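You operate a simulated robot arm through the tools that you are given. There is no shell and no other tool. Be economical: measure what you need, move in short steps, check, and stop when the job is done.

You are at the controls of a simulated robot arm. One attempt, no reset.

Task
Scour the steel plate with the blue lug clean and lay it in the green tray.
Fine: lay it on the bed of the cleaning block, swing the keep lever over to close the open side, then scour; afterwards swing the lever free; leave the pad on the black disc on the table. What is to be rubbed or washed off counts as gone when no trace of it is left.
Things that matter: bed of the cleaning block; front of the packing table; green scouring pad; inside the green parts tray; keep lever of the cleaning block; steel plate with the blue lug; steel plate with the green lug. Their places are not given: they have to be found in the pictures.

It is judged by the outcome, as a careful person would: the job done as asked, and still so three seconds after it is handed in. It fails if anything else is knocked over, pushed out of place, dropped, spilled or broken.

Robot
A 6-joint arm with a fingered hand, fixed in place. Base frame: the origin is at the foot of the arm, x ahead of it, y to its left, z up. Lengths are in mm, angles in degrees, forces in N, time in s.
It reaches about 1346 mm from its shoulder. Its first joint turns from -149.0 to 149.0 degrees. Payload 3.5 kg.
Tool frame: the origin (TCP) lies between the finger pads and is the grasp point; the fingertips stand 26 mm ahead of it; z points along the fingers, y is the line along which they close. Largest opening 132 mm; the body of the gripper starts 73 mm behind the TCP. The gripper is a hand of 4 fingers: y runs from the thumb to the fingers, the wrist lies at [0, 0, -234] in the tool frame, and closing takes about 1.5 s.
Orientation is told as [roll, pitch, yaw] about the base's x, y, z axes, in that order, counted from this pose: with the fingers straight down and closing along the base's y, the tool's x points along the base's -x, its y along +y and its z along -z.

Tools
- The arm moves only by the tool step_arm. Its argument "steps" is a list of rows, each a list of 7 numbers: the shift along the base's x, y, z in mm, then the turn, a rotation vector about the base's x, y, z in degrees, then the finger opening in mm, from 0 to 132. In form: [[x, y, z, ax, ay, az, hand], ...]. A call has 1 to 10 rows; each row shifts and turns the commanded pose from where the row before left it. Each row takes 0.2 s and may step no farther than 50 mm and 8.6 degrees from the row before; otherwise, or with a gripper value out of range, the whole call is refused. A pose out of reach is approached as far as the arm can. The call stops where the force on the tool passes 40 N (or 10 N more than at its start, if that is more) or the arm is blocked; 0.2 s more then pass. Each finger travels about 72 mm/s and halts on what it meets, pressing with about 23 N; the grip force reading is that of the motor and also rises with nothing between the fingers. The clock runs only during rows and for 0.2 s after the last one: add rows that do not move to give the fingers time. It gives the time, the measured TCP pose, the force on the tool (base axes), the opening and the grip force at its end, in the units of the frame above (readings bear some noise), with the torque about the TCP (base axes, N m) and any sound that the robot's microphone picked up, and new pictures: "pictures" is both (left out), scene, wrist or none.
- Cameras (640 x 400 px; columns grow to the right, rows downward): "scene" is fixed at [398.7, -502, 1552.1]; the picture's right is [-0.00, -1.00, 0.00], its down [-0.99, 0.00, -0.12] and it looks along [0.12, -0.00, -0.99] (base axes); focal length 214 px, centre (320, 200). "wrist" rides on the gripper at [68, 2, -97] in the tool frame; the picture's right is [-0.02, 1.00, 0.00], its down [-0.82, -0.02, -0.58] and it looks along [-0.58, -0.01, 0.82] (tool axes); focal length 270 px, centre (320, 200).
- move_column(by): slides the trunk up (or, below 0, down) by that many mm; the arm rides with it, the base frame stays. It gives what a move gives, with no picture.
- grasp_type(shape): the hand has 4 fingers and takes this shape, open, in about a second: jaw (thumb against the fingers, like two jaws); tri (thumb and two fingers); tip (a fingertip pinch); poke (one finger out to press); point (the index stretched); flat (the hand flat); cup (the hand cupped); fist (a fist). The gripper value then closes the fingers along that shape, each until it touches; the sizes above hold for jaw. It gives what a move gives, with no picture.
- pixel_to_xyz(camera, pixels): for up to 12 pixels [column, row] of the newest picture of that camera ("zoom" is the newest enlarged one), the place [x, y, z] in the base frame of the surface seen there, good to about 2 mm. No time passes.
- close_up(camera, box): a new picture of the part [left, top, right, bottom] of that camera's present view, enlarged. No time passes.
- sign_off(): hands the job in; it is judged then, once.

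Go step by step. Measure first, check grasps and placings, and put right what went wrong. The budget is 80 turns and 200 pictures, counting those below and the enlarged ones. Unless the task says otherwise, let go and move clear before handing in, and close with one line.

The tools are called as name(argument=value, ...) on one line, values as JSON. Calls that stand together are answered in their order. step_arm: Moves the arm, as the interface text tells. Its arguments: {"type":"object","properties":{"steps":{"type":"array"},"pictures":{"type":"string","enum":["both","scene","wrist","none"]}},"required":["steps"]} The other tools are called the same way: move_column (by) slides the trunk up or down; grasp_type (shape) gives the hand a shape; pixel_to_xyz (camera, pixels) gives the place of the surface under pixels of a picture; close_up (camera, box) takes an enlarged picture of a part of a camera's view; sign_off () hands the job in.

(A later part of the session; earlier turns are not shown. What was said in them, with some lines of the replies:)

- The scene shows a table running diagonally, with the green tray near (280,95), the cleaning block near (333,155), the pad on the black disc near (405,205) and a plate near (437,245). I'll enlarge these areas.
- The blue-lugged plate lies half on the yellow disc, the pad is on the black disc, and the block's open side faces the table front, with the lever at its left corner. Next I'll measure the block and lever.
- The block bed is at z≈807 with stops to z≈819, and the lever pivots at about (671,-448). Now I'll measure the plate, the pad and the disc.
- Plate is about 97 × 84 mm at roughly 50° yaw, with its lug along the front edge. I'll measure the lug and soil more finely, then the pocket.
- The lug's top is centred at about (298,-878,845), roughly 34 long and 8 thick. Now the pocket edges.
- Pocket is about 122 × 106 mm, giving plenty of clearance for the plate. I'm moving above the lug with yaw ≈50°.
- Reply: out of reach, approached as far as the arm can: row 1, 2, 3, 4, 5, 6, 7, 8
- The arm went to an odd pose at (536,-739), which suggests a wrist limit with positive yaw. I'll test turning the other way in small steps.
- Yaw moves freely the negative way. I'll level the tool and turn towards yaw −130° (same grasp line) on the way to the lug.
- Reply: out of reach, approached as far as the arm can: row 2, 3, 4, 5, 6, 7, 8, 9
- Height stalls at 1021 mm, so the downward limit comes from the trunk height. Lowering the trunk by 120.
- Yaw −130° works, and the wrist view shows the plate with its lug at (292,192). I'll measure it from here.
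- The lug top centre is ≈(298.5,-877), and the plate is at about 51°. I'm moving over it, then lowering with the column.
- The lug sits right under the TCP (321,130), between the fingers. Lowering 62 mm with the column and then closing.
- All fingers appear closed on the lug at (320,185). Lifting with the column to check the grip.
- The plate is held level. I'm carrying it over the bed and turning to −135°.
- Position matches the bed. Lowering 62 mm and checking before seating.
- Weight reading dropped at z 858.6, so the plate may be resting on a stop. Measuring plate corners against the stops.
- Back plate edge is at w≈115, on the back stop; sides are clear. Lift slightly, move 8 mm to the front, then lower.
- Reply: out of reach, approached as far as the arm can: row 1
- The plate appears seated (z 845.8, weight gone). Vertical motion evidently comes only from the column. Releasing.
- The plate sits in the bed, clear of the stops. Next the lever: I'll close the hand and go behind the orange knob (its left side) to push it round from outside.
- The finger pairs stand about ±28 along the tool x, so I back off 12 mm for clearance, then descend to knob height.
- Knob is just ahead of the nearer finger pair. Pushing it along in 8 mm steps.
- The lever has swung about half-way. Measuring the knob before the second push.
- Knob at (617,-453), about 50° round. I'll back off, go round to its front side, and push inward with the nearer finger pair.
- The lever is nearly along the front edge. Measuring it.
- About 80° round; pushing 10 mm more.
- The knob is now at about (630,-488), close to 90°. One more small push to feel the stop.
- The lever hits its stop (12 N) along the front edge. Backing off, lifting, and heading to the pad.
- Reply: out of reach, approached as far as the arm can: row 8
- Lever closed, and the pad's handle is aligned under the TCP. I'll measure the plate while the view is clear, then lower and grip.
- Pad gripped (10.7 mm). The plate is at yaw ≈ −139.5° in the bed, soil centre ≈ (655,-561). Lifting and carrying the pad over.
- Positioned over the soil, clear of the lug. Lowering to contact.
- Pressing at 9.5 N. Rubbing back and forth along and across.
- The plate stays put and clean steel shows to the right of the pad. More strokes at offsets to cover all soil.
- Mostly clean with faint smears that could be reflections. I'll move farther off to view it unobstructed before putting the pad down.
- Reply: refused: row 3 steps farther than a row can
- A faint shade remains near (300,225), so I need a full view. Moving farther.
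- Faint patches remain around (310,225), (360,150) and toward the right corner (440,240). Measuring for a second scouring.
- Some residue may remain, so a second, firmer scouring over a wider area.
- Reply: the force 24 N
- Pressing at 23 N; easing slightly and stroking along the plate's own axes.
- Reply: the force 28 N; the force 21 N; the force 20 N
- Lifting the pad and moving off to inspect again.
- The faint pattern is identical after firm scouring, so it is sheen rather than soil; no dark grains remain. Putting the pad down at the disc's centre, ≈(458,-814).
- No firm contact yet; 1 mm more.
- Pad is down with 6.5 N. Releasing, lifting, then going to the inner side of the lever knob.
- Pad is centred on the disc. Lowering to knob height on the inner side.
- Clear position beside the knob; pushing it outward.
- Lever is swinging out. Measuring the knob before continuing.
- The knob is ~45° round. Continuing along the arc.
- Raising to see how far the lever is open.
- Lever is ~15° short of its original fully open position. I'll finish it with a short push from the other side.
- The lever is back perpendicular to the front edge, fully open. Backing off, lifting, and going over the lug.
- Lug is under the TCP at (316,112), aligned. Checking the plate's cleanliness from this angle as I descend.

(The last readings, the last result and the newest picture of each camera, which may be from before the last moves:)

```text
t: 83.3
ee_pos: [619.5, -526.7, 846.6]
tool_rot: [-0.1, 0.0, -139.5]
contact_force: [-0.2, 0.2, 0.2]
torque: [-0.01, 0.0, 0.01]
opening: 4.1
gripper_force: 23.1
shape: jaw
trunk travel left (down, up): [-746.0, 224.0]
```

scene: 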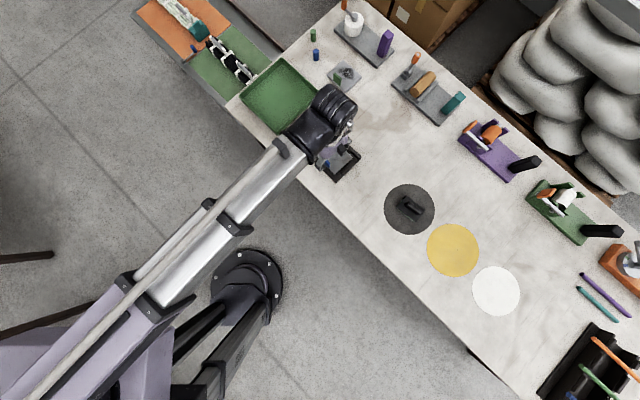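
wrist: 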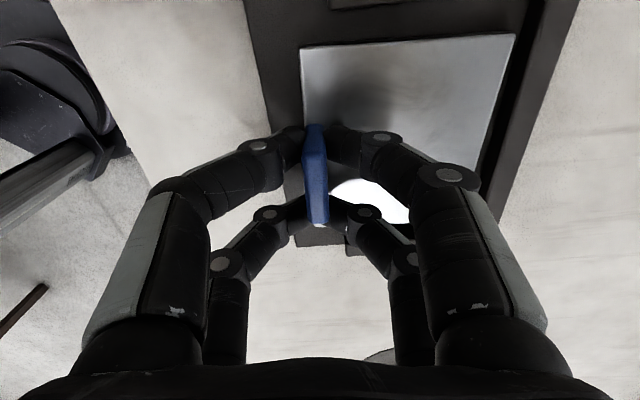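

Lug gripped again; the faint swirls match the steel's own texture present at the start. Lifting and carrying to the tray.

move_column(by=90)

step_arm(steps=[[32.2, 28.2, 0, 0, 0, 0.64, 0], [32.2, 28.2, 0, 0, 0, 0.64, 0], [32.2, 28.2, 0, 0, 0, 0.64, 0], [32.2, 28.2, 0, 0, 0, 0.64, 0], [32.2, 28.2, 0, 0, 0, 0.64, 0], [32.2, 28.2, 0, 0, 0, 0.64, 0], [32.2, 28.2, 0, 0, 0, 0.64, 0], [0, 0, 0, 0, 0, 0, 0]])

close_up(camera="scene", box=[230, 50, 350, 150])

```text
t: 84.6
ee_pos: [618.4, -526.7, 937.7]
tool_rot: [-0.1, -0.1, -139.4]
contact_force: [-0.4, 1.1, -2.5]
torque: [0.05, 0.09, 0.0]
opening: 4.2
gripper_force: 22.9
shape: jaw
trunk travel left (down, up): [-836.0, 134.0]
```

```text
t: 86.4
ee_pos: [845.2, -329.2, 936.5]
tool_rot: [-0.1, -0.2, -135.1]
contact_force: [-0.9, 0.2, -2.4]
torque: [0.02, 0.12, -0.02]
opening: 3.7
gripper_force: 22.7
shape: jaw
trunk travel left (down, up): [-836.0, 134.0]
```

scene: 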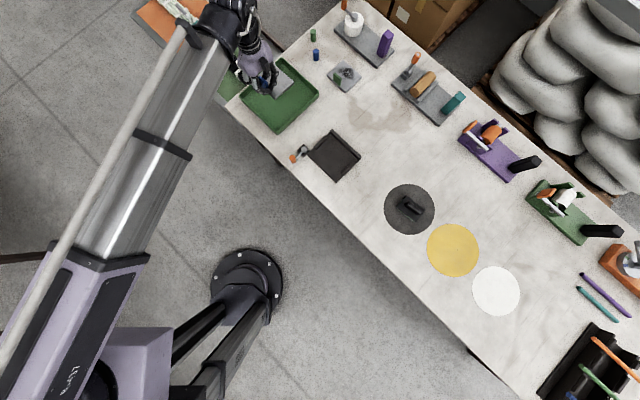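
wrist: 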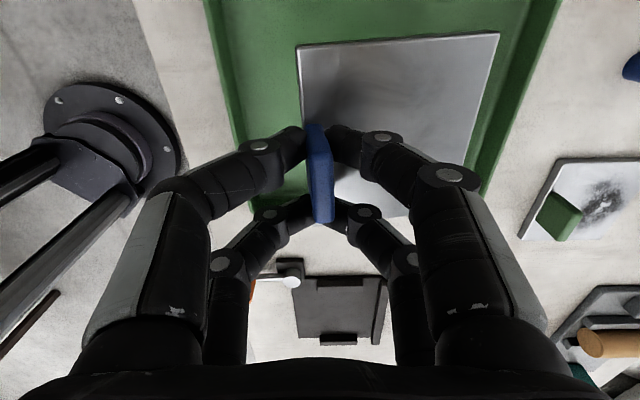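

```text
4.00 times, centred on (290, 100) of scene
```

zoom: 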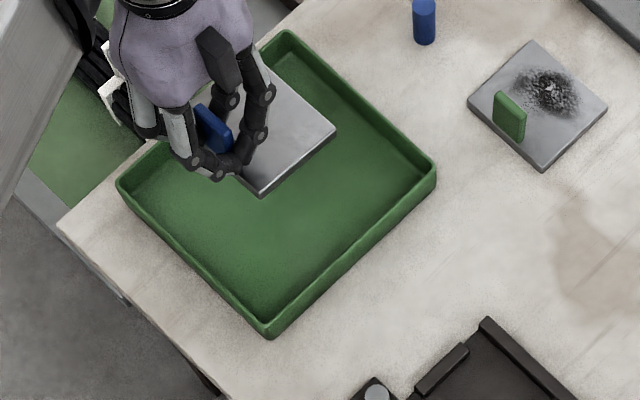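

Measuring the tray rim and the held plate for a clean landing.

pixel_to_xyz(camera="zoom", pixels=[[287, 33], [433, 165], [269, 326], [120, 183], [333, 131], [260, 193], [270, 305], [410, 172], [350, 150]])

pixel_to_xyz(camera="wrist", pixels=[[302, 48], [496, 36], [400, 212], [560, 10], [470, 40]])

```text
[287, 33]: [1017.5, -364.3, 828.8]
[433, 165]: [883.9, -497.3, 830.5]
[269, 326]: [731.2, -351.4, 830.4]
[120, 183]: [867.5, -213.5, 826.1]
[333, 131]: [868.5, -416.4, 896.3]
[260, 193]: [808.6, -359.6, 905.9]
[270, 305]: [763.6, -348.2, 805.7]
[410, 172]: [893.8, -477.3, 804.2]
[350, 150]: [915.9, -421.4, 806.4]
```

```text
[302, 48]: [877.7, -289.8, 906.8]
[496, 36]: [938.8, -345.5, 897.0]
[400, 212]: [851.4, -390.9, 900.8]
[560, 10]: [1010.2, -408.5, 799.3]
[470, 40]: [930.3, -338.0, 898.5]
```

Plate centred over the tray (873,-353), its back edge sagging ~9 mm. Lowering gently so it levels on the floor.

move_column(by=-79)

move_column(by=-7)

move_column(by=-4)

```text
t: 87.6
ee_pos: [844.3, -330.5, 857.5]
tool_rot: [-0.1, -0.1, -135.0]
contact_force: [-0.7, -0.9, -1.9]
torque: [0.04, 0.01, 0.01]
opening: 3.9
gripper_force: 23.0
shape: jaw
trunk travel left (down, up): [-757.0, 213.0]
```

```text
t: 88.1
ee_pos: [844.0, -330.2, 851.2]
tool_rot: [-0.1, -0.1, -135.2]
contact_force: [0.3, 0.1, -1.6]
torque: [0.01, -0.02, -0.01]
opening: 4.2
gripper_force: 22.8
shape: jaw
trunk travel left (down, up): [-750.0, 220.0]
```

```text
t: 88.7
ee_pos: [844.2, -329.7, 848.2]
tool_rot: [-0.1, -0.1, -135.1]
contact_force: [-0.7, 0.4, -0.7]
torque: [-0.04, 0.0, -0.04]
opening: 3.7
gripper_force: 23.2
shape: jaw
trunk travel left (down, up): [-746.0, 224.0]
```

Contact is starting; 2–3 mm more.

move_column(by=-2)

move_column(by=-1)

```text
t: 89.2
ee_pos: [843.4, -330.4, 844.2]
tool_rot: [0.0, -0.1, -135.0]
contact_force: [-0.4, 0.3, -1.1]
torque: [0.0, -0.05, 0.01]
opening: 3.8
gripper_force: 23.3
shape: jaw
trunk travel left (down, up): [-744.0, 226.0]
```

```text
t: 89.7
ee_pos: [844.1, -330.1, 844.2]
tool_rot: [0.0, 0.1, -135.1]
contact_force: [0.4, -1.3, 3.1]
torque: [-0.03, -0.06, -0.05]
opening: 3.8
gripper_force: 23.6
shape: jaw
trunk travel left (down, up): [-743.0, 227.0]
```

The plate rests on the tray floor (+3 N). Releasing, lifting and moving clear.

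step_arm(steps=[[0, 0, 0, 0, 0, 0, 20], [0, 0, 0, 0, 0, 0, 40], [0, 0, 0, 0, 0, 0, 40]], pictures="none")

move_column(by=110)

step_arm(steps=[[-30, -30, 0, 0, 0, 0, 40], [-30, -30, 0, 0, 0, 0, 40], [-35, -30, 0, 0, 0, 0, 40], [-35, -30, 0, 0, 0, 0, 40], [-35, -30, 0, 0, 0, 0, 40], [-35, -30, 0, 0, 0, 0, 40], [0, 0, 0, 0, 0, 0, 40]])

close_up(camera="scene", box=[240, 55, 320, 135])

close_up(camera="scene", box=[270, 110, 450, 240])

```text
t: 90.5
ee_pos: [844.8, -329.9, 844.5]
tool_rot: [-0.1, -0.1, -135.0]
contact_force: [-0.3, 0.4, 1.2]
torque: [0.01, 0.02, 0.03]
opening: 39.5
gripper_force: 0.1
shape: jaw
trunk travel left (down, up): [-743.0, 227.0]
```

```text
t: 91.9
ee_pos: [843.9, -328.7, 953.9]
tool_rot: [-0.1, 0.0, -135.0]
contact_force: [0.0, -0.8, -0.3]
torque: [0.01, 0.01, -0.01]
opening: 39.3
gripper_force: 0.1
shape: jaw
trunk travel left (down, up): [-853.0, 117.0]
```

```text
t: 93.5
ee_pos: [642.2, -511.1, 954.6]
tool_rot: [0.0, -0.1, -135.0]
contact_force: [0.1, -1.1, 0.4]
torque: [-0.02, 0.01, 0.0]
opening: 39.6
gripper_force: 0.0
shape: jaw
trunk travel left (down, up): [-853.0, 117.0]
```

scene: 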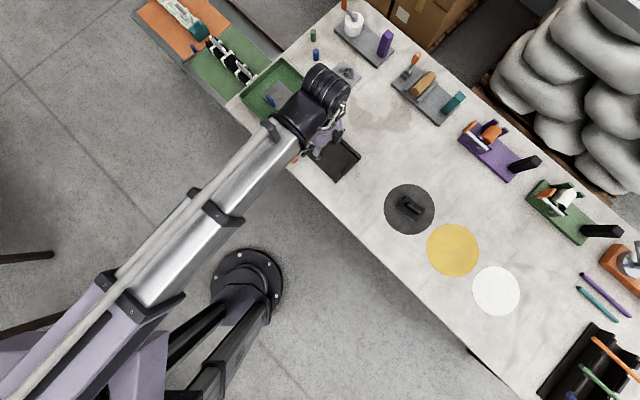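
wrist: 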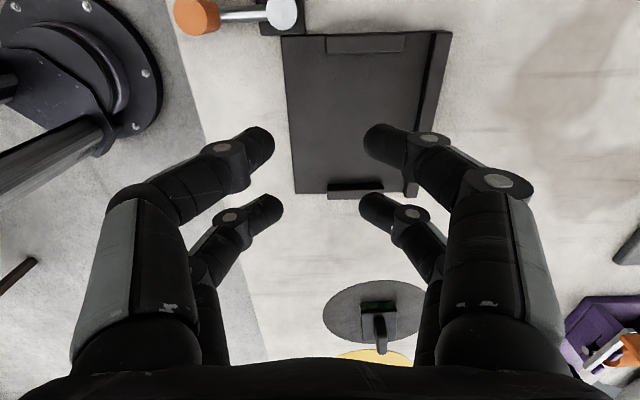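

```text
5.00 times, centred on (280, 95) of scene
```

zoom: 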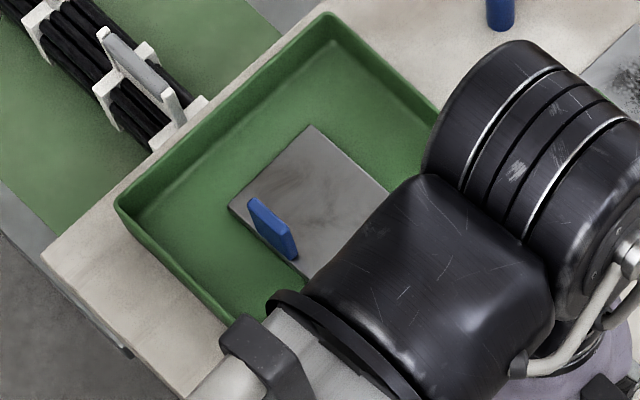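

```text
3.08 times, centred on (360, 175) of scene
```

zoom: 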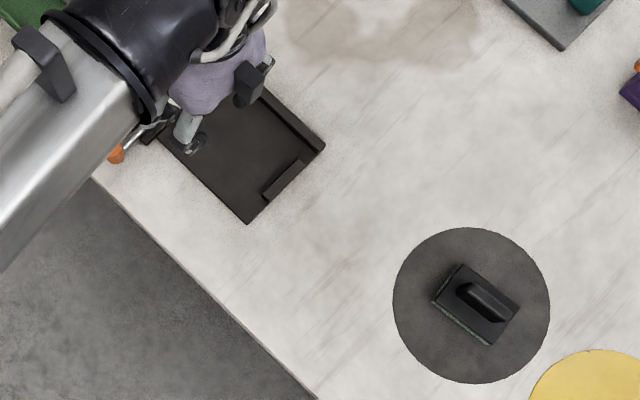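

Plate lies flat in the tray, pad on its disc, lever open. Moving farther away for one last full look at the plate.

step_arm(steps=[[-30, -38, 0, 0, 0, 0, 40], [-30, -38, 0, 0, 0, 0, 40], [-30, -38, 0, 0, 0, 0, 40], [-30, -38, 0, 0, 0, 0, 40], [0, 0, 0, 0, 0, 0, 40]], pictures="scene")

close_up(camera="scene", box=[255, 65, 310, 120])

```text
t: 94.7
ee_pos: [523.6, -660.4, 953.8]
tool_rot: [-0.1, -0.1, -135.1]
contact_force: [-0.9, 0.6, 0.5]
torque: [0.03, -0.04, 0.03]
opening: 39.5
gripper_force: 0.1
shape: jaw
trunk travel left (down, up): [-853.0, 117.0]
```

scene: 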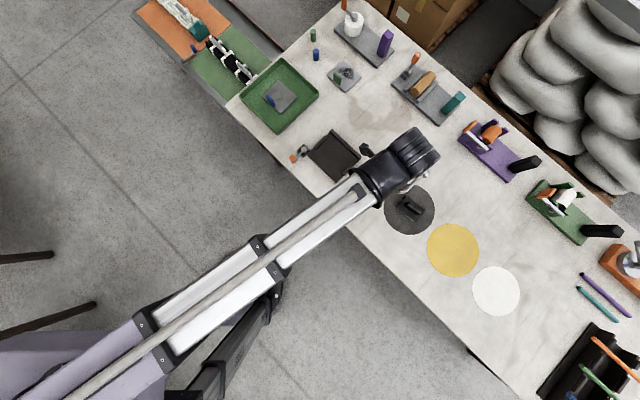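

```text
7.27 times, centred on (282, 92) of scene
```

zoom: 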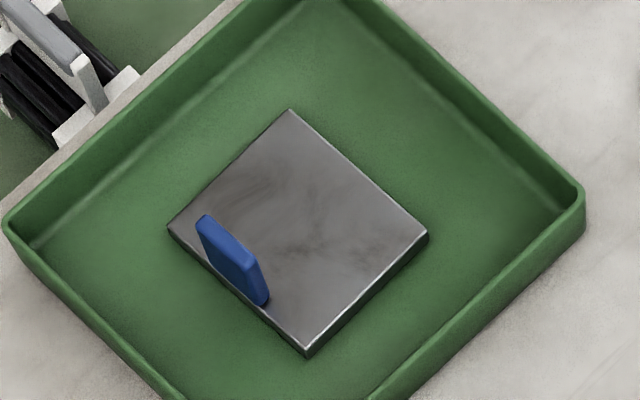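

The plate lies flat in the tray with no soil grains, only the steel's own swirl; the pad is on the black disc and the lever is open. Handing in.

sign_off()

```text
The job is handed in.
```

The blue-lugged plate is scoured and lying flat in the green tray, the keep lever is swung free, and the pad is back on the black disc. Faint swirls remain on the steel; they did not change under a second, firmer scouring, so I took them to be the metal's own texture rather than dirt.
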